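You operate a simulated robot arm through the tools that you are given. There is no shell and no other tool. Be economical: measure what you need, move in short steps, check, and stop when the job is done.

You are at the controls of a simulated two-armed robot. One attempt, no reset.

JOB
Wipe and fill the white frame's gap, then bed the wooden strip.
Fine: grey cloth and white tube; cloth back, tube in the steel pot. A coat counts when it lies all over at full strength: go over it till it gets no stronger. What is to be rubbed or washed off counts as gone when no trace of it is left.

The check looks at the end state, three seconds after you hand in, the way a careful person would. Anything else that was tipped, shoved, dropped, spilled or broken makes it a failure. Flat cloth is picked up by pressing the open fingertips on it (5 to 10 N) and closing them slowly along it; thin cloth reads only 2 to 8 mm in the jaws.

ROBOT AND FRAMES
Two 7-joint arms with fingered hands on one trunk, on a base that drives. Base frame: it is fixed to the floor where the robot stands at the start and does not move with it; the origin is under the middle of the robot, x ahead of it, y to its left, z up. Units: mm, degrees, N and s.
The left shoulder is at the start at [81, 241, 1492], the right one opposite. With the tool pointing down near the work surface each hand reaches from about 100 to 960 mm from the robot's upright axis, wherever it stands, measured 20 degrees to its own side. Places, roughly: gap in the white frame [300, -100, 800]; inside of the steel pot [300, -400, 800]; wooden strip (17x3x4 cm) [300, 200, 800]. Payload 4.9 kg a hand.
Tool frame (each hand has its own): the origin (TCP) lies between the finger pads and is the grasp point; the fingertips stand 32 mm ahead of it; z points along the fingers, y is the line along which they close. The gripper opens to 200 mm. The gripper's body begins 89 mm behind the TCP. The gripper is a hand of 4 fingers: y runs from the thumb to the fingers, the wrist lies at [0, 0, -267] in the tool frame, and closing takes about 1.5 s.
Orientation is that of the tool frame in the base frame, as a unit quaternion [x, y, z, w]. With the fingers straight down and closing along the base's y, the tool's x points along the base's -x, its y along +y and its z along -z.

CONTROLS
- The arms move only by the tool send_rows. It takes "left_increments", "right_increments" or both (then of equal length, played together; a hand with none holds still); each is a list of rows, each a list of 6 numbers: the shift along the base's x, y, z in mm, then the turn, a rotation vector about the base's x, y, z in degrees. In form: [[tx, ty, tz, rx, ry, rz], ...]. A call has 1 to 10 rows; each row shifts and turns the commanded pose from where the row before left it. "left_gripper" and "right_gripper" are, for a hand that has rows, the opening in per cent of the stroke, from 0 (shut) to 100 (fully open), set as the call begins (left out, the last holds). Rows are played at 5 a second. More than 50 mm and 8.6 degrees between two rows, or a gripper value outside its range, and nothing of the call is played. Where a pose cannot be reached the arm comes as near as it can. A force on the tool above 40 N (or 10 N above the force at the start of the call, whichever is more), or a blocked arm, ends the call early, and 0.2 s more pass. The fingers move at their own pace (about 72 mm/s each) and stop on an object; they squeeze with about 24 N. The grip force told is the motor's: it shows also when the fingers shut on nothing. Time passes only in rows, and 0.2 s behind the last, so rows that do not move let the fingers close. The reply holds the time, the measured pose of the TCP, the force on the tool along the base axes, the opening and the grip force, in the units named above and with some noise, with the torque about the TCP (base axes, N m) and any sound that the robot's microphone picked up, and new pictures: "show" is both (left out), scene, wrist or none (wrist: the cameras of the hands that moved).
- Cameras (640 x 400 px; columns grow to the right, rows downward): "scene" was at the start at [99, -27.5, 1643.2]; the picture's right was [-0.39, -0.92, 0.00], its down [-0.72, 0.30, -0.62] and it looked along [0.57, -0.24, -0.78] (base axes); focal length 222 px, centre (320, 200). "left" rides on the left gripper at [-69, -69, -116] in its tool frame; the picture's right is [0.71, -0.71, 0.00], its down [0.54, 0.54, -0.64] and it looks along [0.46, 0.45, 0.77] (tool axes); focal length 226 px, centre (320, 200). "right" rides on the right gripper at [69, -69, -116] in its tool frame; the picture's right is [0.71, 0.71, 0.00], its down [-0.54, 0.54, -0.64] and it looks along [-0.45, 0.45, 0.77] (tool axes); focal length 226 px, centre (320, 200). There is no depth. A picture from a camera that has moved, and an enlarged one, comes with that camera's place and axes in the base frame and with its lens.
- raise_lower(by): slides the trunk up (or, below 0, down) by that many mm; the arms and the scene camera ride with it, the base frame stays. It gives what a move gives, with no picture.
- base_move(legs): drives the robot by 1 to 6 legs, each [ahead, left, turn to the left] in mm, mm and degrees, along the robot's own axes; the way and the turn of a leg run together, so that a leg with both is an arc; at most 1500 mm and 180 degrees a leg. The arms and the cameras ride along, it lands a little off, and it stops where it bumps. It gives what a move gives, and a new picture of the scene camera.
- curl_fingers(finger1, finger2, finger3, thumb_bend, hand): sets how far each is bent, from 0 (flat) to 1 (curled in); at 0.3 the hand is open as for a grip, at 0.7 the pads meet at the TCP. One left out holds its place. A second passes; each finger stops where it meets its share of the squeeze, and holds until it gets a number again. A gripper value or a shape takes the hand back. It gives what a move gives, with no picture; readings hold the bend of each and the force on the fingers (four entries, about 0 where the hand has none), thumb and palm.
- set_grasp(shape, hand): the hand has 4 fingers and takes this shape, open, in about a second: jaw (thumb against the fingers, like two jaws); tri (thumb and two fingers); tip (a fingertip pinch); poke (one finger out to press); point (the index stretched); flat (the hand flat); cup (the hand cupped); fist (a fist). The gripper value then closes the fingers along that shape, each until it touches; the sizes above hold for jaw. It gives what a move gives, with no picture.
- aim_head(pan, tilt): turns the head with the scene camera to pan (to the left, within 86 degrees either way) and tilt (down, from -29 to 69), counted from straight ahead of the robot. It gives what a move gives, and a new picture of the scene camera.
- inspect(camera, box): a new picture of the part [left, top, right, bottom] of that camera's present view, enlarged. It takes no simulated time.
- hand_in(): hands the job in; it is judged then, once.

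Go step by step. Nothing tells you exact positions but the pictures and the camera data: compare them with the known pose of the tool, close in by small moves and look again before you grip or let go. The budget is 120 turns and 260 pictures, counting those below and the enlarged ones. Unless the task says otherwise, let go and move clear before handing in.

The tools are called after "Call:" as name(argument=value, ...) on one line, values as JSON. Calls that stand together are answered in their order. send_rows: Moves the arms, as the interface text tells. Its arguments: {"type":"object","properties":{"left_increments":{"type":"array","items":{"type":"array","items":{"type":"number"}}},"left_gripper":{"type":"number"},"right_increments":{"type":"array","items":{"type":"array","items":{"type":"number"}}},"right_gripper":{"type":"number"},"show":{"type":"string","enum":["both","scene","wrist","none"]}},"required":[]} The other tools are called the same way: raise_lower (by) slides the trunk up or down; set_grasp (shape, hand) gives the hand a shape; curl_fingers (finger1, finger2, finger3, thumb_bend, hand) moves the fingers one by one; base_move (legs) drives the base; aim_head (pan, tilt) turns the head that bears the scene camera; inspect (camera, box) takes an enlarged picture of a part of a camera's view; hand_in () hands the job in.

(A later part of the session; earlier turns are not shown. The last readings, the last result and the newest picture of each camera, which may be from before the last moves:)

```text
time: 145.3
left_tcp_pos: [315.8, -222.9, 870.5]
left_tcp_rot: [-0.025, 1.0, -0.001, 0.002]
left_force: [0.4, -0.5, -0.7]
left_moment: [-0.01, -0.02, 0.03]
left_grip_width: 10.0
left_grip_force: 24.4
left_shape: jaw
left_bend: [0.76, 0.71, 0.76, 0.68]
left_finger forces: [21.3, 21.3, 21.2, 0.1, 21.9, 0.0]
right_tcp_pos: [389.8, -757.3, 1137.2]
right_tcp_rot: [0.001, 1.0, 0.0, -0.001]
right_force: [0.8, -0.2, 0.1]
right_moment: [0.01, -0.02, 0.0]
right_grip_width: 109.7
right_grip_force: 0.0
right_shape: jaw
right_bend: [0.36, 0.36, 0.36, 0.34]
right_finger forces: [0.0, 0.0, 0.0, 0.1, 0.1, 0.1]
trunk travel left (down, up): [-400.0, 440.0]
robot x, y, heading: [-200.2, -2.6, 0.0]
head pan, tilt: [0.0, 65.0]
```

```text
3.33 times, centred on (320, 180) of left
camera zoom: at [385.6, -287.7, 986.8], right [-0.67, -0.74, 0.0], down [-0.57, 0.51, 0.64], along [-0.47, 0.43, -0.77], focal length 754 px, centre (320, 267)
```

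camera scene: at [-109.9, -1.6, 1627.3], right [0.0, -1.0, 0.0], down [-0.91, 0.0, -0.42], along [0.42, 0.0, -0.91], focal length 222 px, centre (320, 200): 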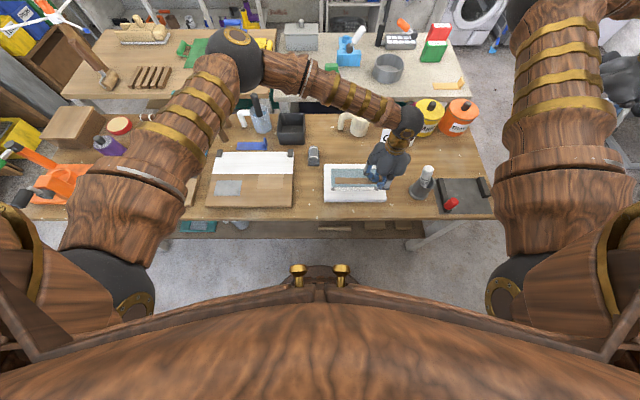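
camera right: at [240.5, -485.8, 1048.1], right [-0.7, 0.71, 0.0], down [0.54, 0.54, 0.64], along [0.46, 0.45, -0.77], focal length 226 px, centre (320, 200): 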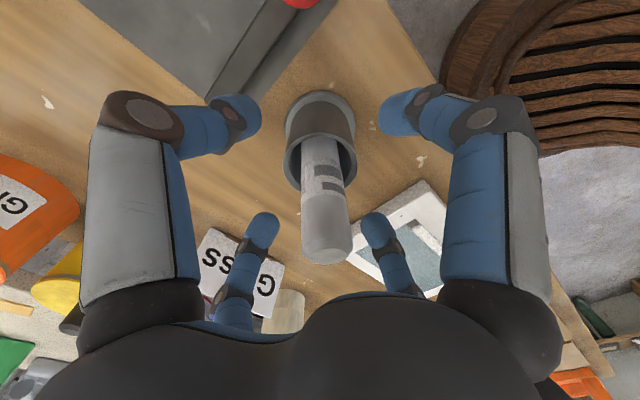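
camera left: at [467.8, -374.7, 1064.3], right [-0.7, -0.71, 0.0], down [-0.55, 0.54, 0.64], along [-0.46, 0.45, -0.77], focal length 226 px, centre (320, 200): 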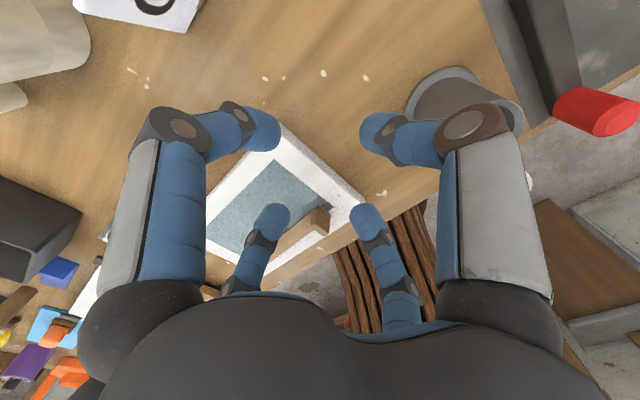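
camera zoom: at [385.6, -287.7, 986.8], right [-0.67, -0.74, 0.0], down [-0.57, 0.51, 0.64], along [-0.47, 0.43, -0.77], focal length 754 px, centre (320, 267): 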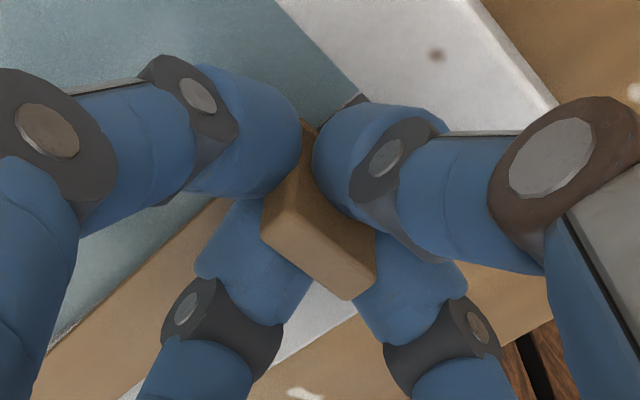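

A clean, four-sided grip now (10 mm width, 21 N each). I lift a few mm and turn the strip straight (−3°).

Call:
send_rows(left_increments=[[0, 0, 3, 0, 0, 0], [0, 0, 3, 0, 0, 0], [0, 0, 2, 0, 0, 0], [0, 0, 0, 0, 0, 0]], show="none")

Call:
inspect(camera="scene", box=[320, 170, 390, 210])

Call:
send_rows(left_increments=[[0, 0, 0, 0, 0, -0.6], [0, 0, 0, 0, 0, -0.6], [0, 0, 0, 0, 0, -0.6], [0, 0, 0, 0, 0, -0.6], [0, 0, 0, 0, 0, -0.6], [0, 0, 0, 0, 0, 0]], show="none")

Call:
inspect(camera="scene", box=[320, 170, 390, 210])

```text
time: 146.3
left_tcp_pos: [313.7, -222.4, 878.3]
left_tcp_rot: [-0.025, 1.0, 0.0, 0.002]
left_force: [-0.3, -0.2, -1.6]
left_moment: [-0.07, 0.01, 0.01]
left_grip_width: 10.3
left_grip_force: 24.1
left_shape: jaw
left_bend: [0.76, 0.71, 0.76, 0.68]
left_finger forces: [21.1, 21.3, 21.1, 0.0, 22.5, 0.0]
right_tcp_pos: [392.3, -757.1, 1137.4]
right_tcp_rot: [0.001, 1.0, 0.0, 0.0]
right_force: [-0.8, 0.0, -0.2]
right_moment: [-0.03, -0.01, 0.0]
right_grip_width: 109.7
right_grip_force: 0.0
right_shape: jaw
right_bend: [0.36, 0.36, 0.36, 0.34]
right_finger forces: [0.0, 0.0, 0.1, 0.0, 0.0, 0.1]
trunk travel left (down, up): [-400.0, 440.0]
robot x, y, heading: [-197.1, -0.6, -0.1]
head pan, tilt: [0.0, 65.0]
```

```text
9.14 times, centred on (355, 190) of scene
camera zoom: at [-109.5, 0.9, 1627.3], right [0.0, -1.0, 0.0], down [-0.91, 0.0, -0.42], along [0.42, 0.0, -0.91], focal length 2030 px, centre (0, 291)
```

zoom: 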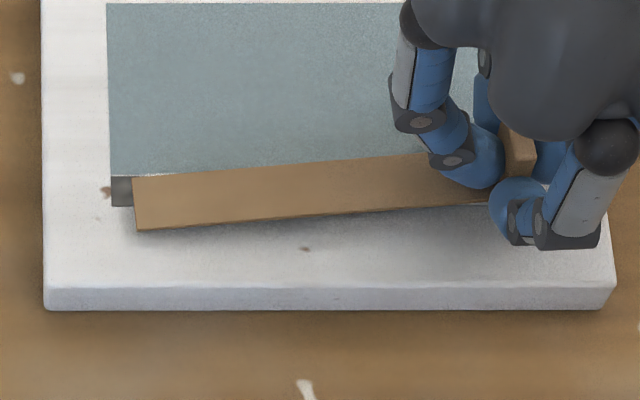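

```text
time: 147.7
left_tcp_pos: [313.4, -221.5, 878.9]
left_tcp_rot: [0.001, 1.0, -0.001, 0.002]
left_force: [-1.6, 0.1, -1.7]
left_moment: [-0.1, 0.01, 0.03]
left_grip_width: 10.1
left_grip_force: 23.7
left_shape: jaw
left_bend: [0.76, 0.71, 0.76, 0.68]
left_finger forces: [21.0, 21.6, 21.9, 0.0, 22.6, 0.0]
right_tcp_pos: [391.2, -756.7, 1137.2]
right_tcp_rot: [0.001, 1.0, 0.0, 0.0]
right_force: [-0.5, -0.1, 0.2]
right_moment: [0.05, 0.0, 0.0]
right_grip_width: 109.9
right_grip_force: 0.1
right_shape: jaw
right_bend: [0.36, 0.36, 0.36, 0.34]
right_finger forces: [0.1, 0.0, 0.0, 0.0, 0.0, 0.0]
trunk travel left (down, up): [-400.0, 440.0]
robot x, y, heading: [-198.4, -3.3, -0.2]
head pan, tilt: [0.0, 65.0]
```

```text
9.14 times, centred on (355, 190) of scene
camera zoom: at [-109.6, 1.0, 1627.3], right [0.0, -1.0, 0.0], down [-0.91, 0.0, -0.42], along [0.42, 0.0, -0.91], focal length 2030 px, centre (0, 291)
```

zoom: 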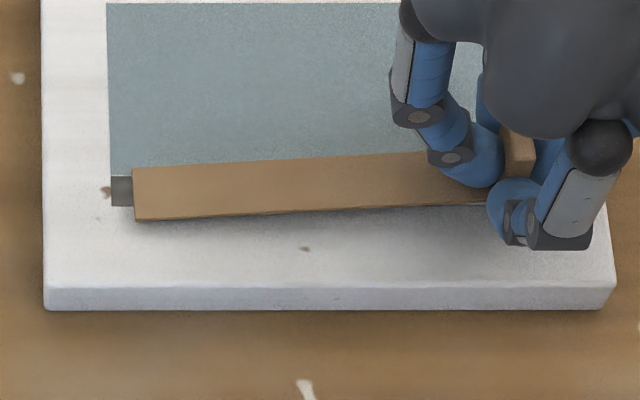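

Good progress; another −1.1°, then lower to light contact.

Call:
send_rows(left_increments=[[0, 0, 0, 0, 0, -0.6], [0, 0, 0, 0, 0, -0.6], [0, 0, -2, 0, 0, 0], [0, 0, -2, 0, 0, 0], [0, 0, -2, 0, 0, 0], [0, 0, -1, 0, 0, 0], [0, 0, 0, 0, 0, 0]], show="none")

Call:
inspect(camera="scene", box=[320, 170, 390, 210])

```text
time: 149.3
left_tcp_pos: [314.2, -222.5, 871.7]
left_tcp_rot: [0.011, 1.0, -0.001, 0.001]
left_force: [-1.3, 0.3, -0.7]
left_moment: [0.0, 0.05, 0.05]
left_grip_width: 10.3
left_grip_force: 24.6
left_shape: jaw
left_bend: [0.76, 0.71, 0.76, 0.68]
left_finger forces: [21.1, 21.7, 22.4, 0.1, 22.6, 0.0]
right_tcp_pos: [391.0, -756.8, 1137.5]
right_tcp_rot: [0.001, 1.0, 0.001, 0.0]
right_force: [-0.2, -0.4, 0.1]
right_moment: [0.0, 0.03, -0.01]
right_grip_width: 109.9
right_grip_force: 0.1
right_shape: jaw
right_bend: [0.36, 0.36, 0.36, 0.34]
right_finger forces: [0.0, 0.0, 0.0, 0.1, 0.0, 0.1]
trunk travel left (down, up): [-400.0, 440.0]
robot x, y, heading: [-196.6, -1.6, -0.0]
head pan, tilt: [0.0, 65.0]
```

```text
9.14 times, centred on (355, 190) of scene
camera zoom: at [-109.8, 1.0, 1627.3], right [0.0, -1.0, 0.0], down [-0.91, 0.0, -0.42], along [0.42, 0.0, -0.91], focal length 2030 px, centre (0, 291)
```

zoom: 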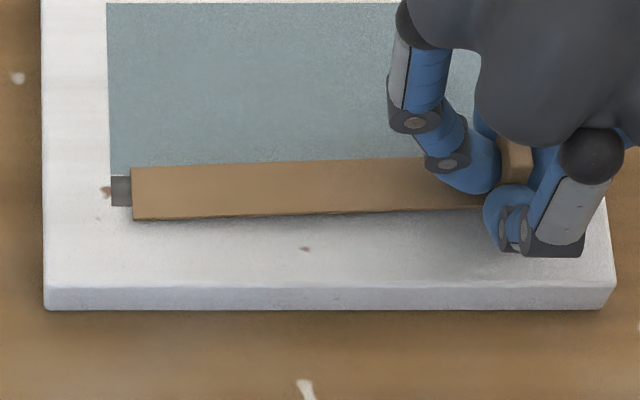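

Call:
send_rows(left_increments=[[0, 0, 0, 0, 0, -0.7], [0, 0, 0, 0, 0, -0.7], [0, 0, 0, 0, 0, -0.6], [0, 0, 0, 0, 0, 0], [0, 0, 0, 0, 0, 0]], show="none")

Call:
inspect(camera="scene", box=[320, 170, 390, 210])

```text
time: 150.5
left_tcp_pos: [313.9, -223.1, 872.0]
left_tcp_rot: [0.029, 1.0, -0.001, 0.002]
left_force: [-1.5, -0.6, -0.5]
left_moment: [-0.06, 0.09, 0.04]
left_grip_width: 10.3
left_grip_force: 23.9
left_shape: jaw
left_bend: [0.76, 0.71, 0.76, 0.68]
left_finger forces: [21.0, 21.6, 23.2, 0.0, 22.7, 0.1]
right_tcp_pos: [390.5, -756.5, 1137.6]
right_tcp_rot: [0.001, 1.0, 0.0, 0.0]
right_force: [-0.2, -0.6, 1.1]
right_moment: [-0.01, 0.0, -0.02]
right_grip_width: 109.8
right_grip_force: 0.1
right_shape: jaw
right_bend: [0.36, 0.36, 0.36, 0.34]
right_finger forces: [0.1, 0.0, 0.0, 0.0, 0.0, 0.0]
trunk travel left (down, up): [-400.0, 440.0]
robot x, y, heading: [-201.1, -0.2, -0.2]
head pan, tilt: [0.0, 65.0]
```

```text
9.14 times, centred on (355, 190) of scene
camera zoom: at [-109.8, 1.0, 1627.3], right [0.0, -1.0, 0.0], down [-0.91, 0.0, -0.42], along [0.42, 0.0, -0.91], focal length 2030 px, centre (0, 291)
```

zoom: 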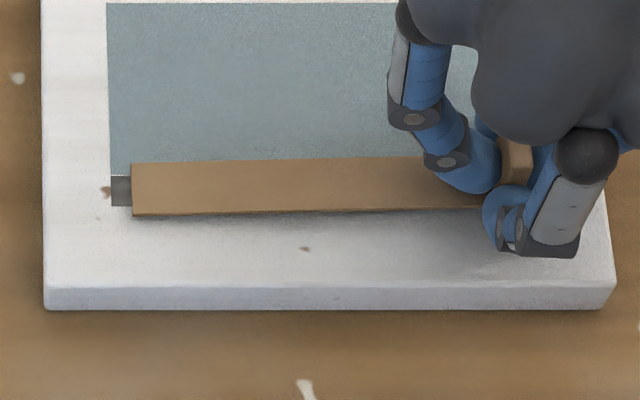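

Left end is on target. I lower the right end, press lightly, then turn the hand back +3° so it is aligned with the strip before release.

Call:
send_rows(left_increments=[[0, 0, -1, 0, 0, 0], [0, 0, -1, 0, 0, 0], [0, 0, -0.7, 0, 0, 0], [0, 0, 0, 0, 0, 0]], show="none")

Call:
inspect(camera="scene", box=[320, 170, 390, 210])

```text
time: 151.5
left_tcp_pos: [313.0, -223.1, 868.4]
left_tcp_rot: [0.029, 1.0, -0.001, 0.002]
left_force: [-1.8, -0.5, 0.5]
left_moment: [0.02, 0.08, 0.06]
left_grip_width: 10.3
left_grip_force: 24.0
left_shape: jaw
left_bend: [0.76, 0.71, 0.76, 0.68]
left_finger forces: [21.0, 21.6, 23.3, 0.1, 22.7, 0.0]
right_tcp_pos: [390.8, -757.5, 1138.0]
right_tcp_rot: [0.002, 1.0, 0.0, 0.0]
right_force: [0.4, -0.9, 0.5]
right_moment: [0.03, -0.02, -0.03]
right_grip_width: 109.9
right_grip_force: 0.1
right_shape: jaw
right_bend: [0.36, 0.36, 0.36, 0.34]
right_finger forces: [0.1, 0.0, 0.1, 0.1, 0.1, 0.0]
trunk travel left (down, up): [-400.0, 440.0]
robot x, y, heading: [-201.2, -0.3, 0.0]
head pan, tilt: [0.0, 65.0]
```

```text
9.14 times, centred on (355, 190) of scene
camera zoom: at [-109.8, 1.0, 1627.3], right [0.0, -1.0, 0.0], down [-0.91, 0.0, -0.42], along [0.42, 0.0, -0.91], focal length 2030 px, centre (0, 291)
```

zoom: 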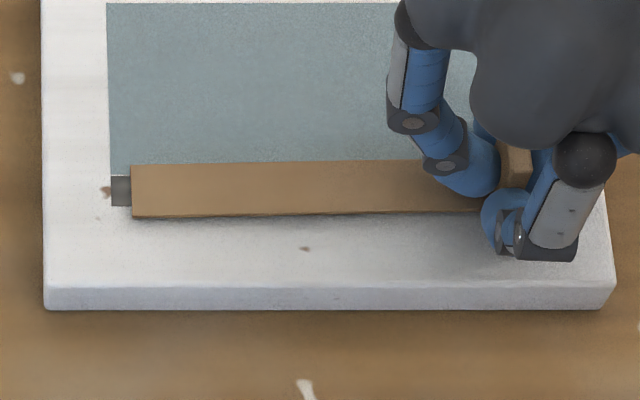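

Call:
send_rows(left_increments=[[0, 0, -0.7, 0, 0, -0.5], [0, 0, -0.7, 0, 0, 0], [0, 0, -0.5, 0, 0, 0], [0, 0, 0, 0, 0, 0]], show="none")

Call:
inspect(camera="scene", box=[320, 170, 390, 210])

```text
time: 152.5
left_tcp_pos: [314.3, -222.9, 867.2]
left_tcp_rot: [0.033, 0.999, -0.001, 0.001]
left_force: [-1.5, -0.1, 1.1]
left_moment: [0.03, 0.07, 0.06]
left_grip_width: 10.2
left_grip_force: 23.9
left_shape: jaw
left_bend: [0.76, 0.71, 0.76, 0.68]
left_finger forces: [21.0, 21.9, 23.7, 0.0, 22.9, 0.0]
right_tcp_pos: [391.8, -756.7, 1137.9]
right_tcp_rot: [0.001, 1.0, 0.001, 0.0]
right_force: [0.2, 0.1, -0.3]
right_moment: [-0.01, 0.0, 0.03]
right_grip_width: 109.7
right_grip_force: 0.0
right_shape: jaw
right_bend: [0.36, 0.36, 0.36, 0.34]
right_finger forces: [0.0, 0.0, 0.0, 0.0, 0.1, 0.1]
trunk travel left (down, up): [-400.0, 440.0]
robot x, y, heading: [-203.0, -0.8, -0.2]
head pan, tilt: [0.0, 65.0]
```

```text
9.14 times, centred on (355, 190) of scene
camera zoom: at [-109.9, 1.0, 1627.3], right [0.0, -1.0, 0.0], down [-0.91, 0.0, -0.42], along [0.42, 0.0, -0.91], focal length 2030 px, centre (0, 291)
```

zoom: 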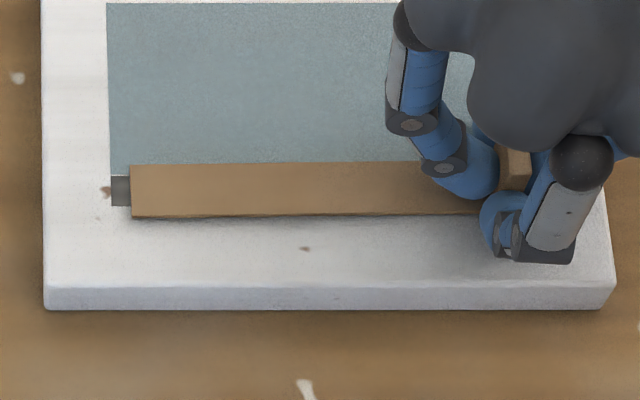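

Call:
send_rows(left_increments=[[0.8, 0, -0.7, 0, 0, -0.4], [0, 0, -0.7, 0, 0, 0], [0, 0, -0.5, 0, 0, 0], [0, 0, 0, 0, 0, 0]], show="none")

Call:
inspect(camera="scene", box=[320, 170, 390, 210])

```text
time: 153.5
left_tcp_pos: [314.2, -223.2, 865.6]
left_tcp_rot: [0.037, 0.999, -0.001, 0.002]
left_force: [-1.5, -1.2, 0.4]
left_moment: [0.04, 0.04, 0.04]
left_grip_width: 9.9
left_grip_force: 24.0
left_shape: jaw
left_bend: [0.76, 0.72, 0.76, 0.68]
left_finger forces: [21.0, 22.1, 24.0, 0.0, 23.1, 0.0]
right_tcp_pos: [391.2, -756.7, 1137.1]
right_tcp_rot: [0.001, 1.0, -0.001, -0.001]
right_force: [-0.8, 0.6, -0.6]
right_moment: [-0.01, 0.01, 0.03]
right_grip_width: 109.7
right_grip_force: 0.0
right_shape: jaw
right_bend: [0.36, 0.36, 0.36, 0.34]
right_finger forces: [0.0, 0.1, 0.0, 0.0, 0.0, 0.1]
trunk travel left (down, up): [-400.0, 440.0]
robot x, y, heading: [-200.5, 3.4, 0.1]
head pan, tilt: [0.0, 65.0]
```

```text
9.14 times, centred on (355, 190) of scene
camera zoom: at [-109.9, 1.0, 1627.3], right [0.0, -1.0, 0.0], down [-0.91, 0.0, -0.42], along [0.42, 0.0, -0.91], focal length 2030 px, centre (0, 291)
```

zoom: 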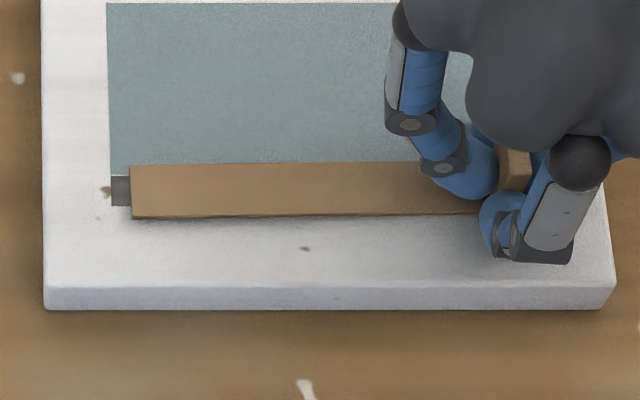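

Call:
send_rows(left_increments=[[0.5, 0, -0.8, 0, 0, -0.4], [0, 0, -0.8, 0, 0, 0], [0, 0, -0.8, 0, 0, 0], [0, 0, 0, 0, 0, 0]], show="none")

Call:
inspect(camera="scene", box=[320, 170, 390, 210])

```text
time: 154.5
left_tcp_pos: [315.0, -223.6, 864.1]
left_tcp_rot: [0.04, 0.999, -0.002, 0.003]
left_force: [-1.5, 0.5, 17.1]
left_moment: [0.02, 0.03, 0.06]
left_grip_width: 10.4
left_grip_force: 24.2
left_shape: jaw
left_bend: [0.76, 0.72, 0.76, 0.68]
left_finger forces: [23.2, 25.4, 25.9, 0.0, 25.5, 0.0]
right_tcp_pos: [390.0, -756.5, 1139.4]
right_tcp_rot: [0.001, 1.0, 0.0, 0.0]
right_force: [0.1, 0.5, 0.2]
right_moment: [-0.01, -0.02, -0.03]
right_grip_width: 109.6
right_grip_force: 0.1
right_shape: jaw
right_bend: [0.36, 0.36, 0.36, 0.34]
right_finger forces: [0.0, 0.0, 0.0, 0.1, 0.0, 0.1]
trunk travel left (down, up): [-400.0, 440.0]
robot x, y, heading: [-197.0, -2.4, -0.2]
head pan, tilt: [0.0, 65.0]
```

```text
9.14 times, centred on (355, 190) of scene
camera zoom: at [-111.3, 1.7, 1627.6], right [0.0, -1.0, 0.0], down [-0.91, 0.0, -0.42], along [0.42, 0.0, -0.91], focal length 2030 px, centre (0, 291)
```

zoom: 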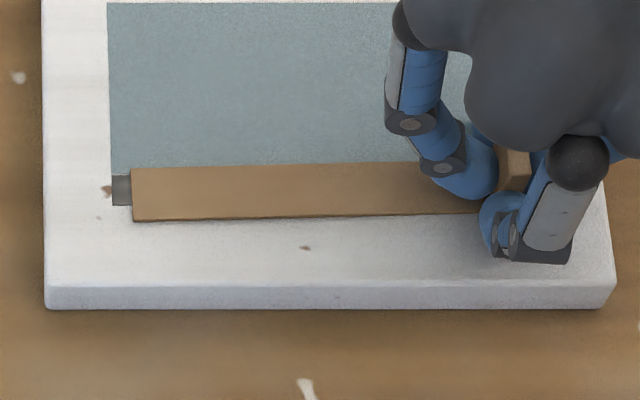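

Flat and covering the gap; left end ~3 mm off. I ease the pressure, add −1.5° yaw, then release gently digit by digit (±x digits first).

Call:
send_rows(left_increments=[[0, 0, 1.3, 0, 0, 0], [0, 0, 0, 0, 0, -0.7], [0, 0, 0, 0, 0, -0.8], [0, 0, -0.5, 0, 0, 0], [0, 0, 0, 0, 0, 0]], show="none")

Call:
inspect(camera="scene", box=[320, 170, 390, 210])

```text
time: 155.7
left_tcp_pos: [313.8, -223.4, 864.4]
left_tcp_rot: [0.053, 0.999, -0.001, 0.003]
left_force: [-0.9, -1.5, 13.6]
left_moment: [-0.01, 0.0, 0.12]
left_grip_width: 10.6
left_grip_force: 23.9
left_shape: jaw
left_bend: [0.76, 0.72, 0.76, 0.68]
left_finger forces: [22.6, 24.3, 25.4, 0.0, 25.7, 0.1]
right_tcp_pos: [390.3, -756.5, 1137.6]
right_tcp_rot: [0.002, 1.0, 0.0, 0.001]
right_force: [-0.7, -1.1, 0.0]
right_moment: [-0.01, 0.06, 0.02]
right_grip_width: 109.9
right_grip_force: 0.1
right_shape: jaw
right_bend: [0.36, 0.36, 0.36, 0.34]
right_finger forces: [0.0, 0.0, 0.1, 0.0, 0.0, 0.1]
trunk travel left (down, up): [-400.0, 440.0]
robot x, y, heading: [-203.2, -0.1, 0.1]
head pan, tilt: [0.0, 65.0]
```

```text
9.14 times, centred on (355, 190) of scene
camera zoom: at [-110.7, 1.3, 1627.4], right [0.0, -1.0, 0.0], down [-0.91, 0.0, -0.42], along [0.42, 0.0, -0.91], focal length 2030 px, centre (0, 291)
```

zoom: 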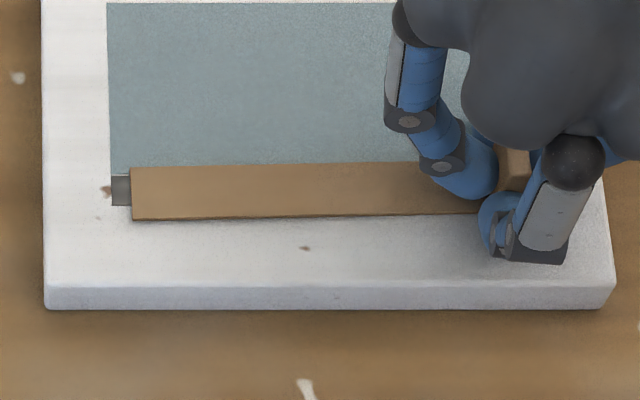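

I release the two ±x digits first, keeping thumb and opposite finger pinching.

Call:
curl_fingers(hand="left", finger1=0.5, finger3=0.5)

Call:
inspect(camera="scene", box=[320, 170, 390, 210])

Call:
inspect(camera="left", box=[240, 120, 400, 240])

```text
time: 156.7
left_tcp_pos: [313.9, -223.0, 865.0]
left_tcp_rot: [0.053, 0.999, -0.001, 0.002]
left_force: [-1.7, -0.9, 21.4]
left_moment: [0.01, 0.04, 0.04]
left_grip_width: 23.9
left_grip_force: 32.8
left_shape: fingers
left_bend: [0.53, 0.72, 0.53, 0.68]
left_finger forces: [9.1, 23.4, 9.4, 0.0, 23.8, 0.0]
right_tcp_pos: [389.4, -756.2, 1138.9]
right_tcp_rot: [0.001, 1.0, 0.0, 0.001]
right_force: [-0.1, 0.3, -0.9]
right_moment: [0.01, 0.0, 0.0]
right_grip_width: 109.9
right_grip_force: 0.1
right_shape: jaw
right_bend: [0.36, 0.36, 0.36, 0.34]
right_finger forces: [0.0, 0.1, 0.1, 0.0, 0.0, 0.0]
trunk travel left (down, up): [-400.0, 440.0]
robot x, y, heading: [-204.4, -3.6, -0.1]
head pan, tilt: [0.0, 65.0]
```

```text
9.14 times, centred on (355, 190) of scene
camera zoom: at [-111.7, 1.7, 1627.5], right [0.0, -1.0, 0.0], down [-0.91, 0.0, -0.42], along [0.42, 0.0, -0.91], focal length 2030 px, centre (0, 291)
```

zoom: 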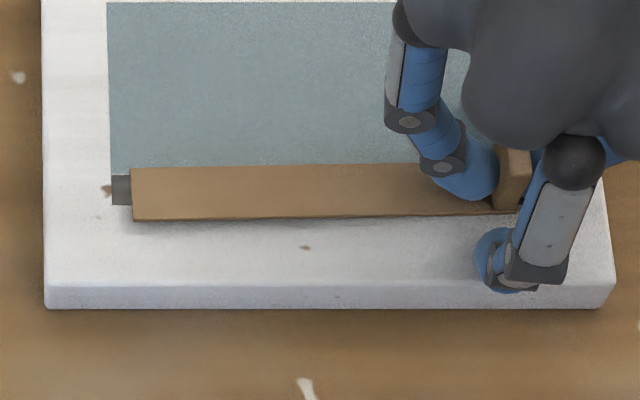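

```text
3.33 times, centred on (320, 180) of left
camera zoom: at [374.1, -298.1, 981.0], right [-0.78, -0.63, 0.0], down [-0.48, 0.6, 0.64], along [-0.4, 0.5, -0.77], focal length 754 px, centre (320, 267)
```

zoom: 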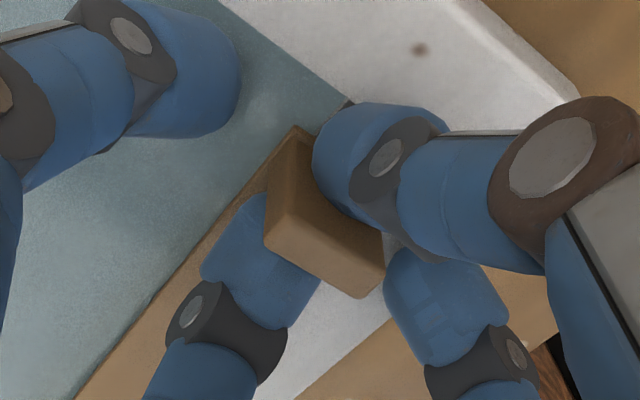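

The strip stayed put. Now I open the thumb and opposite finger together.

Call:
curl_fingers(hand="left", finger2=0.6, thumb_bend=0.57)

Call:
inspect(camera="scene", box=[320, 170, 390, 210])

```text
time: 157.3
left_tcp_pos: [316.9, -224.8, 869.2]
left_tcp_rot: [0.053, 0.999, -0.003, 0.005]
left_force: [-2.3, 2.4, 36.3]
left_moment: [0.14, 0.05, -0.01]
left_grip_width: 51.4
left_grip_force: 19.2
left_shape: fingers
left_bend: [0.52, 0.62, 0.52, 0.57]
left_finger forces: [13.2, 7.4, 12.8, 0.1, 3.9, 0.1]
right_tcp_pos: [389.7, -756.3, 1139.1]
right_tcp_rot: [0.001, 1.0, 0.0, 0.0]
right_force: [0.4, 0.2, 0.7]
right_moment: [0.05, 0.02, -0.02]
right_grip_width: 109.8
right_grip_force: 0.0
right_shape: jaw
right_bend: [0.36, 0.36, 0.36, 0.34]
right_finger forces: [0.0, 0.0, 0.0, 0.0, 0.0, 0.0]
trunk travel left (down, up): [-400.0, 440.0]
robot x, y, heading: [-199.3, 0.1, -0.1]
head pan, tilt: [0.0, 65.0]
stopped (left hand): the force on the tool passed its limit (the readings are from after the stop); the commanded pose is now the measured one
```

```text
9.14 times, centred on (355, 190) of scene
camera zoom: at [-111.8, 1.8, 1627.5], right [0.0, -1.0, 0.0], down [-0.91, 0.0, -0.42], along [0.42, 0.0, -0.91], focal length 2030 px, centre (0, 291)
```

zoom: 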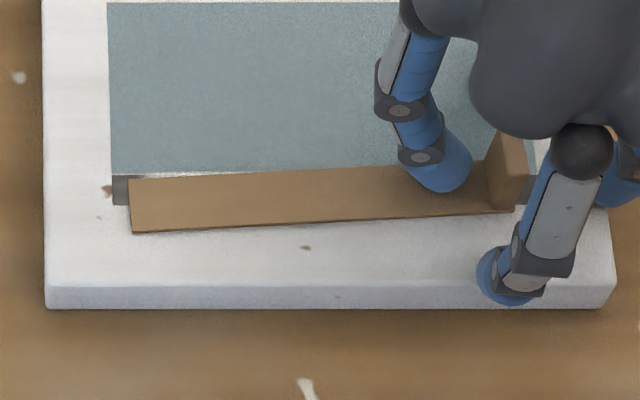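

Opening digits swing lower (≈42 mm below the TCP) and dragged the strip. I raise, realign the hand to +3°, and will re-grip higher so the digits open clear of the strip.

Call:
send_rows(left_increments=[[-2, 0, 12, 0, 0, 0], [0, 0, 15, 0, 0, 4.5], [0, 0, 10, 0, 0, 4.5], [0, 0, 0, 0, 0, 0]], left_gripper=40, show="none")

Call:
inspect(camera="left", box=[240, 120, 400, 240])

Call:
inspect(camera="scene", box=[320, 170, 390, 210])

```text
time: 158.3
left_tcp_pos: [315.4, -222.3, 900.8]
left_tcp_rot: [-0.025, 1.0, -0.002, 0.003]
left_force: [0.9, -0.1, -0.1]
left_moment: [0.03, 0.01, 0.01]
left_grip_width: 79.6
left_grip_force: 0.1
left_shape: jaw
left_bend: [0.43, 0.43, 0.43, 0.41]
left_finger forces: [0.0, 0.0, 0.0, 0.0, 0.0, 0.0]
right_tcp_pos: [392.5, -757.0, 1137.0]
right_tcp_rot: [0.001, 1.0, 0.0, 0.0]
right_force: [0.6, -1.4, -0.4]
right_moment: [-0.05, 0.0, 0.02]
right_grip_width: 110.0
right_grip_force: 0.0
right_shape: jaw
right_bend: [0.36, 0.36, 0.36, 0.34]
right_finger forces: [0.0, 0.0, 0.0, 0.1, 0.0, 0.0]
trunk travel left (down, up): [-400.0, 440.0]
robot x, y, heading: [-201.1, 0.7, -0.0]
head pan, tilt: [0.0, 65.0]
```

```text
3.33 times, centred on (320, 180) of left
camera zoom: at [386.3, -288.6, 1018.0], right [-0.67, -0.74, 0.0], down [-0.57, 0.51, 0.64], along [-0.47, 0.43, -0.77], focal length 754 px, centre (320, 267)
```

zoom: 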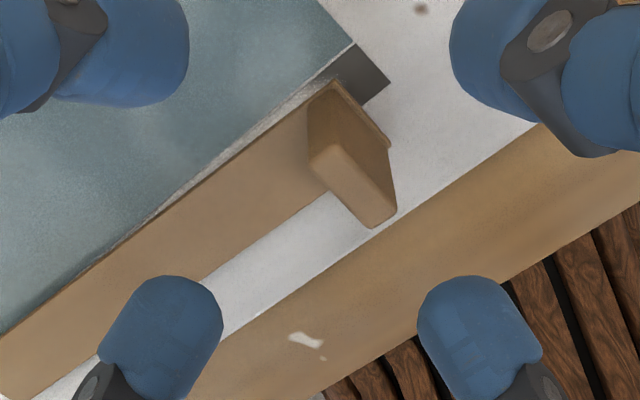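

```text
9.14 times, centred on (355, 190) of scene
camera zoom: at [-109.0, 0.8, 1627.2], right [0.0, -1.0, 0.0], down [-0.91, 0.0, -0.42], along [0.42, 0.0, -0.91], focal length 2030 px, centre (0, 291)
```

zoom: 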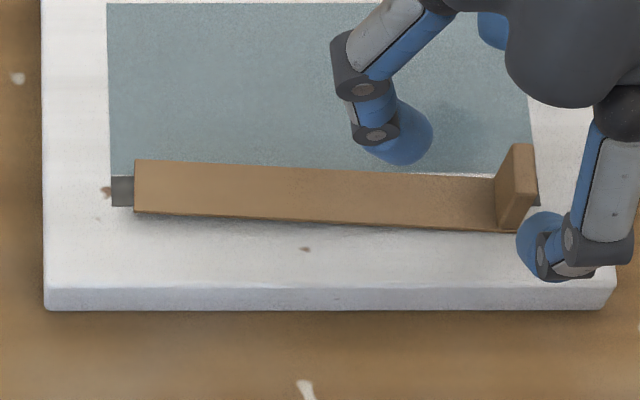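

Now the left end is right on target, and only the right (tab) end is ~8 mm too far −x. I align the hand to −2.8° over the tab at ≈(307,-226.5) and re-grip at z≈877.

Call:
send_rows(left_increments=[[-4, -2, 0, 0, 0, -3], [-4, -2.2, 0, 0, 0, -2.7], [0, 0, -12, 0, 0, 0], [0, 0, -12, 0, 0, 0], [0, 0, 0, 0, 0, 0]], left_gripper=40, show="none")

Call:
inspect(camera="left", box=[240, 120, 400, 240])

```text
time: 159.5
left_tcp_pos: [305.1, -227.1, 877.6]
left_tcp_rot: [0.025, 1.0, -0.001, 0.003]
left_force: [-0.8, 0.2, 0.4]
left_moment: [0.02, -0.01, 0.01]
left_grip_width: 79.6
left_grip_force: 0.1
left_shape: jaw
left_bend: [0.43, 0.43, 0.43, 0.41]
left_finger forces: [0.1, 0.1, 0.0, 0.0, 0.0, 0.0]
right_tcp_pos: [391.5, -757.3, 1138.3]
right_tcp_rot: [0.0, 1.0, 0.0, 0.0]
right_force: [0.0, -0.2, -0.1]
right_moment: [0.0, -0.01, -0.01]
right_grip_width: 110.1
right_grip_force: 0.1
right_shape: jaw
right_bend: [0.36, 0.36, 0.36, 0.34]
right_finger forces: [0.0, 0.0, 0.0, 0.0, 0.0, 0.0]
trunk travel left (down, up): [-400.0, 440.0]
robot x, y, heading: [-203.0, -2.4, -0.0]
head pan, tilt: [0.0, 65.0]
```

```text
3.33 times, centred on (320, 180) of left
camera zoom: at [370.6, -298.8, 994.5], right [-0.74, -0.67, 0.0], down [-0.52, 0.57, 0.64], along [-0.43, 0.47, -0.77], focal length 754 px, centre (320, 267)
```

zoom: 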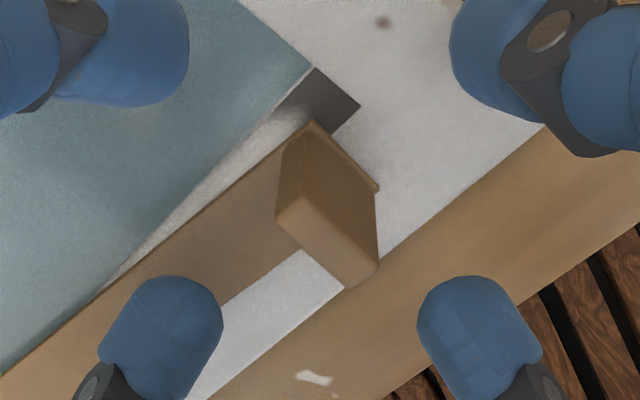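

Centred within 2 mm. I close.

Call:
send_rows(left_increments=[[-1.5, 0, 0, 0, 0, 0], [0, 0, 0, 0, 0, 0], [0, 0, 0, 0, 0, 0], [0, 0, 0, 0, 0, 0], [0, 0, 0, 0, 0, 0]], left_gripper=0, show="none")

Call:
inspect(camera="scene", box=[320, 170, 390, 210])

```text
time: 160.7
left_tcp_pos: [303.7, -227.4, 879.1]
left_tcp_rot: [0.025, 1.0, -0.001, 0.003]
left_force: [-0.1, 0.6, 0.6]
left_moment: [0.02, 0.01, -0.02]
left_grip_width: 9.4
left_grip_force: 24.2
left_shape: jaw
left_bend: [0.76, 0.73, 0.76, 0.7]
left_finger forces: [21.2, 21.7, 20.7, 0.1, 21.1, 0.0]
right_tcp_pos: [390.5, -755.8, 1137.5]
right_tcp_rot: [0.002, 1.0, -0.001, 0.001]
right_force: [0.1, 0.4, 1.5]
right_moment: [0.01, 0.02, 0.02]
right_grip_width: 109.7
right_grip_force: 0.0
right_shape: jaw
right_bend: [0.36, 0.36, 0.36, 0.34]
right_finger forces: [0.0, 0.0, 0.0, 0.0, 0.0, 0.1]
trunk travel left (down, up): [-400.0, 440.0]
robot x, y, heading: [-198.8, 1.4, 0.0]
head pan, tilt: [0.0, 65.0]
```

```text
9.14 times, centred on (355, 190) of scene
camera zoom: at [-109.6, 1.1, 1627.3], right [0.0, -1.0, 0.0], down [-0.91, 0.0, -0.42], along [0.42, 0.0, -0.91], focal length 2030 px, centre (0, 291)
```

zoom: 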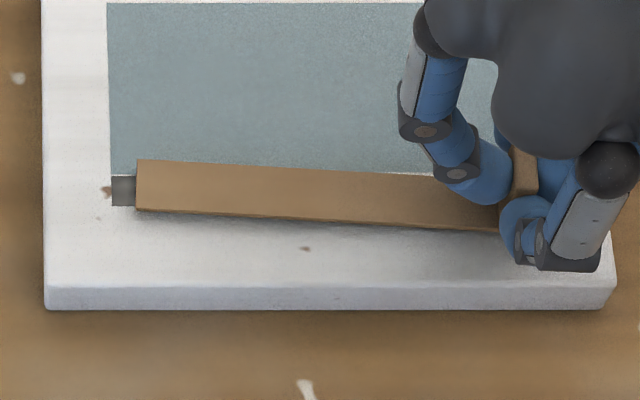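

Clean grip, nothing moved. I swing the tab end +8 mm in x with +2.9° yaw, about the left end.

Call:
send_rows(left_increments=[[0, 0, 1, 0, 0, 0], [2, 0, 0, 0, 0, 0.7], [2, 0, 0, 0, 0, 0.7], [2, 0, 0, 0, 0, 0.7], [2, 0, 0, 0, 0, 0.7], [0, 0, 0, 0, 0, 0]], show="none")

Call:
inspect(camera="scene", box=[320, 170, 390, 210])

```text
time: 162.1
left_tcp_pos: [312.2, -227.0, 879.7]
left_tcp_rot: [0.0, 1.0, -0.002, 0.004]
left_force: [-0.7, 0.3, -0.6]
left_moment: [0.03, 0.01, 0.01]
left_grip_width: 8.9
left_grip_force: 23.7
left_shape: jaw
left_bend: [0.76, 0.73, 0.76, 0.7]
left_finger forces: [21.1, 21.9, 21.2, 0.0, 21.2, 0.0]
right_tcp_pos: [389.7, -756.0, 1138.0]
right_tcp_rot: [0.001, 1.0, 0.0, 0.0]
right_force: [-0.5, 0.2, 0.0]
right_moment: [-0.02, 0.01, 0.02]
right_grip_width: 109.8
right_grip_force: 0.0
right_shape: jaw
right_bend: [0.36, 0.36, 0.36, 0.34]
right_finger forces: [0.0, 0.0, 0.0, 0.0, 0.0, 0.0]
trunk travel left (down, up): [-400.0, 440.0]
robot x, y, heading: [-198.6, -0.7, 0.0]
head pan, tilt: [0.0, 65.0]
```

```text
9.14 times, centred on (355, 190) of scene
camera zoom: at [-109.7, 1.1, 1627.3], right [0.0, -1.0, 0.0], down [-0.91, 0.0, -0.42], along [0.42, 0.0, -0.91], focal length 2030 px, centre (0, 291)
```

zoom: 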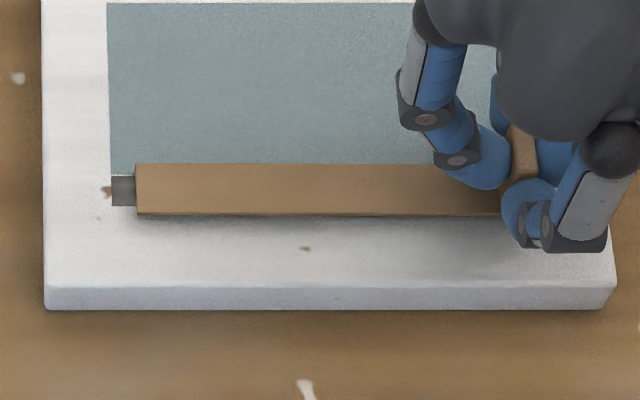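

Straight, centred and the hand aligned at 0°. I lower ~1.5 mm and release.

Call:
send_rows(left_increments=[[0, 0, -0.8, 0, 0, 0], [0, 0, -0.7, 0, 0, 0], [0, 0, 0, 0, 0, 0]], show="none")

Call:
inspect(camera="scene", box=[320, 170, 390, 210])

```text
time: 162.9
left_tcp_pos: [312.4, -227.4, 877.3]
left_tcp_rot: [0.001, 1.0, -0.002, 0.002]
left_force: [-0.6, -0.1, 0.2]
left_moment: [0.05, 0.04, 0.01]
left_grip_width: 9.3
left_grip_force: 23.5
left_shape: jaw
left_bend: [0.76, 0.73, 0.76, 0.7]
left_finger forces: [21.1, 21.9, 21.2, 0.1, 21.0, 0.0]
right_tcp_pos: [392.0, -755.8, 1137.7]
right_tcp_rot: [0.001, 1.0, 0.0, 0.0]
right_force: [0.3, -0.3, 0.4]
right_moment: [-0.03, -0.01, 0.0]
right_grip_width: 109.7
right_grip_force: 0.0
right_shape: jaw
right_bend: [0.36, 0.36, 0.36, 0.34]
right_finger forces: [0.0, 0.0, 0.0, 0.0, 0.1, 0.0]
trunk travel left (down, up): [-400.0, 440.0]
robot x, y, heading: [-197.8, -2.5, -0.2]
head pan, tilt: [0.0, 65.0]
```

```text
9.14 times, centred on (355, 190) of scene
camera zoom: at [-109.7, 1.1, 1627.3], right [0.0, -1.0, 0.0], down [-0.91, 0.0, -0.42], along [0.42, 0.0, -0.91], focal length 2030 px, centre (0, 291)
```

zoom: 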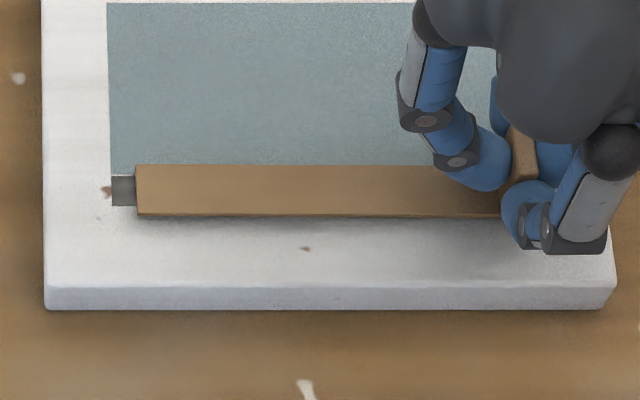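

Shadow shows it is still slightly up; I lower until light contact.

Call:
send_rows(left_increments=[[0, 0, -0.8, 0, 0, 0], [0, 0, -0.8, 0, 0, 0], [0.5, 0, -0.6, 0, 0, 0], [0, 0, 0, 0, 0, 0]], show="none")

Call:
inspect(camera="scene", box=[320, 170, 390, 210])

```text
time: 163.9
left_tcp_pos: [312.8, -227.9, 875.7]
left_tcp_rot: [0.0, 1.0, -0.001, 0.004]
left_force: [-2.6, 1.2, 6.6]
left_moment: [0.05, 0.05, 0.01]
left_grip_width: 9.4
left_grip_force: 23.7
left_shape: jaw
left_bend: [0.76, 0.73, 0.76, 0.7]
left_finger forces: [21.7, 23.4, 22.4, 0.0, 22.1, 0.0]
right_tcp_pos: [390.9, -756.6, 1138.4]
right_tcp_rot: [0.001, 1.0, 0.0, 0.0]
right_force: [0.1, -0.4, -0.2]
right_moment: [-0.01, 0.04, 0.01]
right_grip_width: 109.5
right_grip_force: 0.0
right_shape: jaw
right_bend: [0.36, 0.36, 0.36, 0.34]
right_finger forces: [0.0, 0.0, 0.1, 0.0, 0.0, 0.0]
trunk travel left (down, up): [-400.0, 440.0]
robot x, y, heading: [-200.0, 4.1, -0.2]
head pan, tilt: [0.0, 65.0]
```

```text
9.14 times, centred on (355, 190) of scene
camera zoom: at [-110.3, 1.4, 1627.4], right [0.0, -1.0, 0.0], down [-0.91, 0.0, -0.42], along [0.42, 0.0, -0.91], focal length 2030 px, centre (0, 291)
```

zoom: 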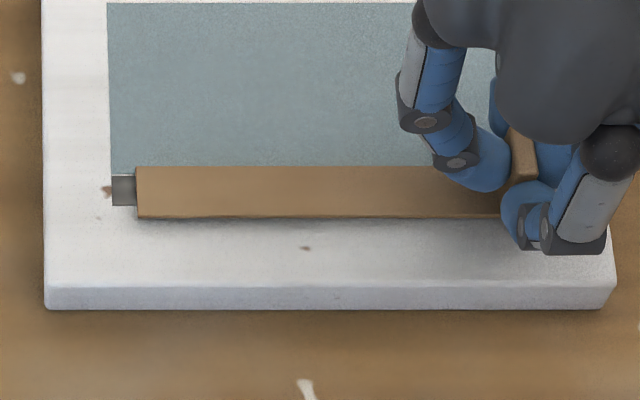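

In contact, parallel and covering the gap. I press briefly to bed it, ease off, then open while rising.

Call:
send_rows(left_increments=[[0, 0, -0.6, 0, 0, 0], [0, 0, 0, 0, 0, 0], [0, 0, 0, 0, 0, 0], [0, 0, 0.7, 0, 0, 0]], show="none")

Call:
send_rows(left_increments=[[0, 0, 1, 0, 0, 0], [0, 0, 5, 0, 0, 0], [0, 0, 8, 0, 0, 0], [0, 0, 15, 0, 0, 0], [0, 0, 20, 0, 0, 0]], left_gripper=40, show="none")

Call:
inspect(camera="scene", box=[320, 170, 390, 210])

```text
time: 164.9
left_tcp_pos: [312.0, -226.6, 875.5]
left_tcp_rot: [-0.001, 1.0, -0.002, 0.003]
left_force: [-2.5, -0.6, 10.1]
left_moment: [0.01, -0.03, -0.01]
left_grip_width: 9.7
left_grip_force: 24.5
left_shape: jaw
left_bend: [0.76, 0.73, 0.76, 0.7]
left_finger forces: [22.6, 23.9, 22.8, 0.2, 23.2, 0.1]
right_tcp_pos: [389.4, -755.7, 1137.3]
right_tcp_rot: [0.0, 1.0, 0.0, 0.0]
right_force: [-0.6, -0.6, 1.2]
right_moment: [0.02, 0.02, 0.0]
right_grip_width: 109.9
right_grip_force: 0.0
right_shape: jaw
right_bend: [0.36, 0.36, 0.36, 0.34]
right_finger forces: [0.1, 0.1, 0.1, 0.0, 0.0, 0.0]
trunk travel left (down, up): [-400.0, 440.0]
robot x, y, heading: [-201.7, -1.9, -0.0]
head pan, tilt: [0.0, 65.0]
```

```text
time: 166.1
left_tcp_pos: [312.5, -227.7, 924.8]
left_tcp_rot: [0.0, 1.0, -0.002, 0.004]
left_force: [0.0, -0.1, -0.1]
left_moment: [-0.01, 0.01, 0.01]
left_grip_width: 79.7
left_grip_force: 0.1
left_shape: jaw
left_bend: [0.43, 0.43, 0.43, 0.41]
left_finger forces: [0.0, 0.0, 0.1, 0.0, 0.1, 0.0]
right_tcp_pos: [390.8, -756.7, 1138.2]
right_tcp_rot: [0.0, 1.0, 0.001, 0.001]
right_force: [-0.3, -0.2, 0.3]
right_moment: [-0.02, 0.01, -0.02]
right_grip_width: 109.7
right_grip_force: 0.1
right_shape: jaw
right_bend: [0.36, 0.36, 0.36, 0.34]
right_finger forces: [0.0, 0.0, 0.1, 0.1, 0.0, 0.1]
trunk travel left (down, up): [-400.0, 440.0]
robot x, y, heading: [-199.7, -2.5, 0.0]
head pan, tilt: [0.0, 65.0]
```

```text
9.14 times, centred on (355, 190) of scene
camera zoom: at [-110.3, 1.3, 1627.3], right [0.0, -1.0, 0.0], down [-0.91, 0.0, -0.42], along [0.42, 0.0, -0.91], focal length 2030 px, centre (0, 291)
```

zoom: 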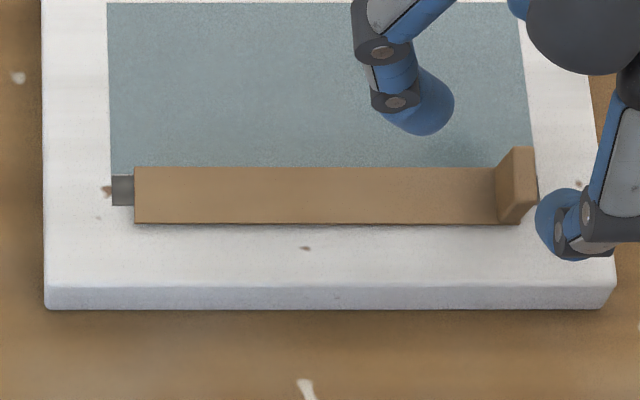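

The strip now lies flat, straight, and covers the gap. I move the left hand clear and check everything.

Call:
send_rows(left_increments=[[0, 0, 40, 0, 0, 0], [0, 0, 45, 0, 0, 0], [10, 45, 10, 0, 0, 0], [10, 45, 10, 0, 0, 0], [10, 45, 10, 0, 0, 0], [0, 48, 0, 0, 0, 0], [0, 48, 0, 0, 0, 0], [0, 48, 0, 0, 0, 0], [0, 48, 0, 0, 0, 0], [0, 48, 0, 0, 0, 0]], show="scene")

Call:
inspect(camera="scene", box=[300, 140, 460, 220])

Call:
inspect(camera="scene", box=[320, 175, 390, 205])

```text
time: 168.3
left_tcp_pos: [342.8, 149.2, 1041.2]
left_tcp_rot: [0.0, 1.0, -0.002, 0.003]
left_force: [-0.2, 0.2, -0.3]
left_moment: [-0.06, 0.01, 0.01]
left_grip_width: 79.9
left_grip_force: 0.0
left_shape: jaw
left_bend: [0.43, 0.43, 0.43, 0.41]
left_finger forces: [0.0, 0.0, 0.0, 0.0, 0.0, 0.0]
right_tcp_pos: [389.9, -755.3, 1139.9]
right_tcp_rot: [0.001, 1.0, -0.001, 0.0]
right_force: [-0.5, 0.2, 0.4]
right_moment: [-0.02, -0.07, -0.01]
right_grip_width: 110.1
right_grip_force: 0.1
right_shape: jaw
right_bend: [0.36, 0.36, 0.36, 0.34]
right_finger forces: [0.0, 0.1, 0.0, 0.0, 0.0, 0.0]
trunk travel left (down, up): [-400.0, 440.0]
robot x, y, heading: [-197.7, 0.9, -0.2]
head pan, tilt: [0.0, 65.0]
camera scene: at [-110.9, 4.2, 1627.4], right [0.0, -1.0, 0.0], down [-0.91, 0.0, -0.42], along [0.42, 0.0, -0.91], focal length 222 px, centre (320, 200)
```

scene: 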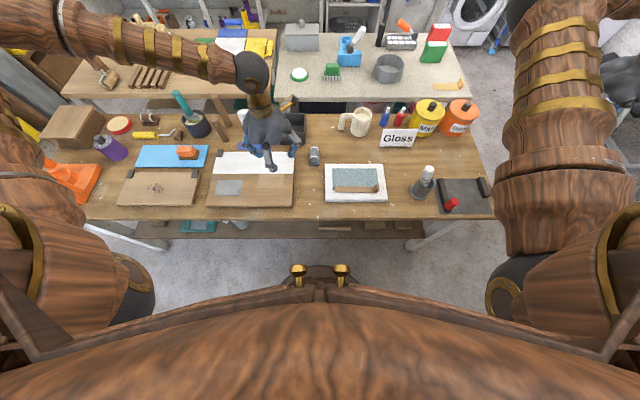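

```text
4.00 times, centred on (380, 180) of scene
camera zoom: at [-110.9, 4.2, 1627.4], right [0.0, -1.0, 0.0], down [-0.91, 0.0, -0.42], along [0.42, 0.0, -0.91], focal length 888 px, centre (80, 280)
```

zoom: 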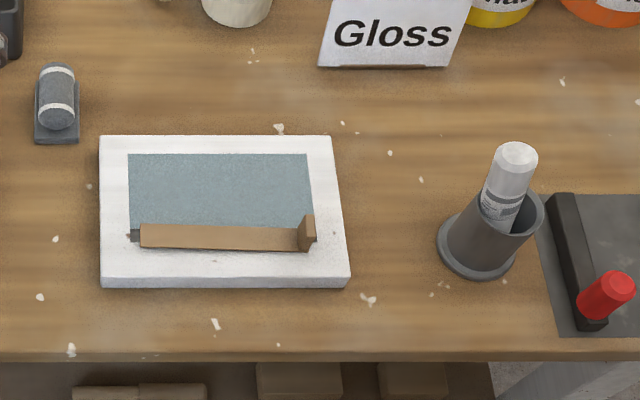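

```text
9.14 times, centred on (355, 190) of scene
camera zoom: at [-110.9, 4.2, 1627.4], right [0.0, -1.0, 0.0], down [-0.91, 0.0, -0.42], along [0.42, 0.0, -0.91], focal length 2030 px, centre (0, 291)
```

zoom: 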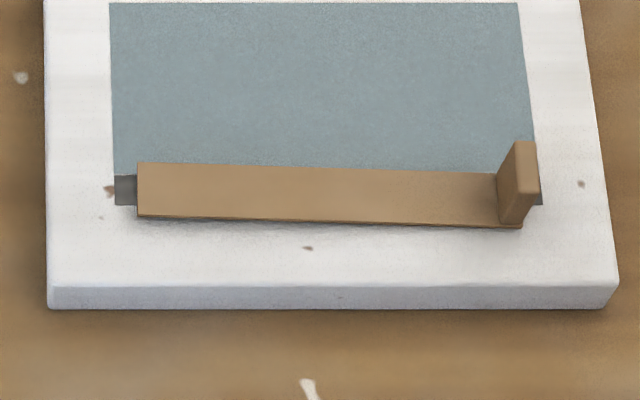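

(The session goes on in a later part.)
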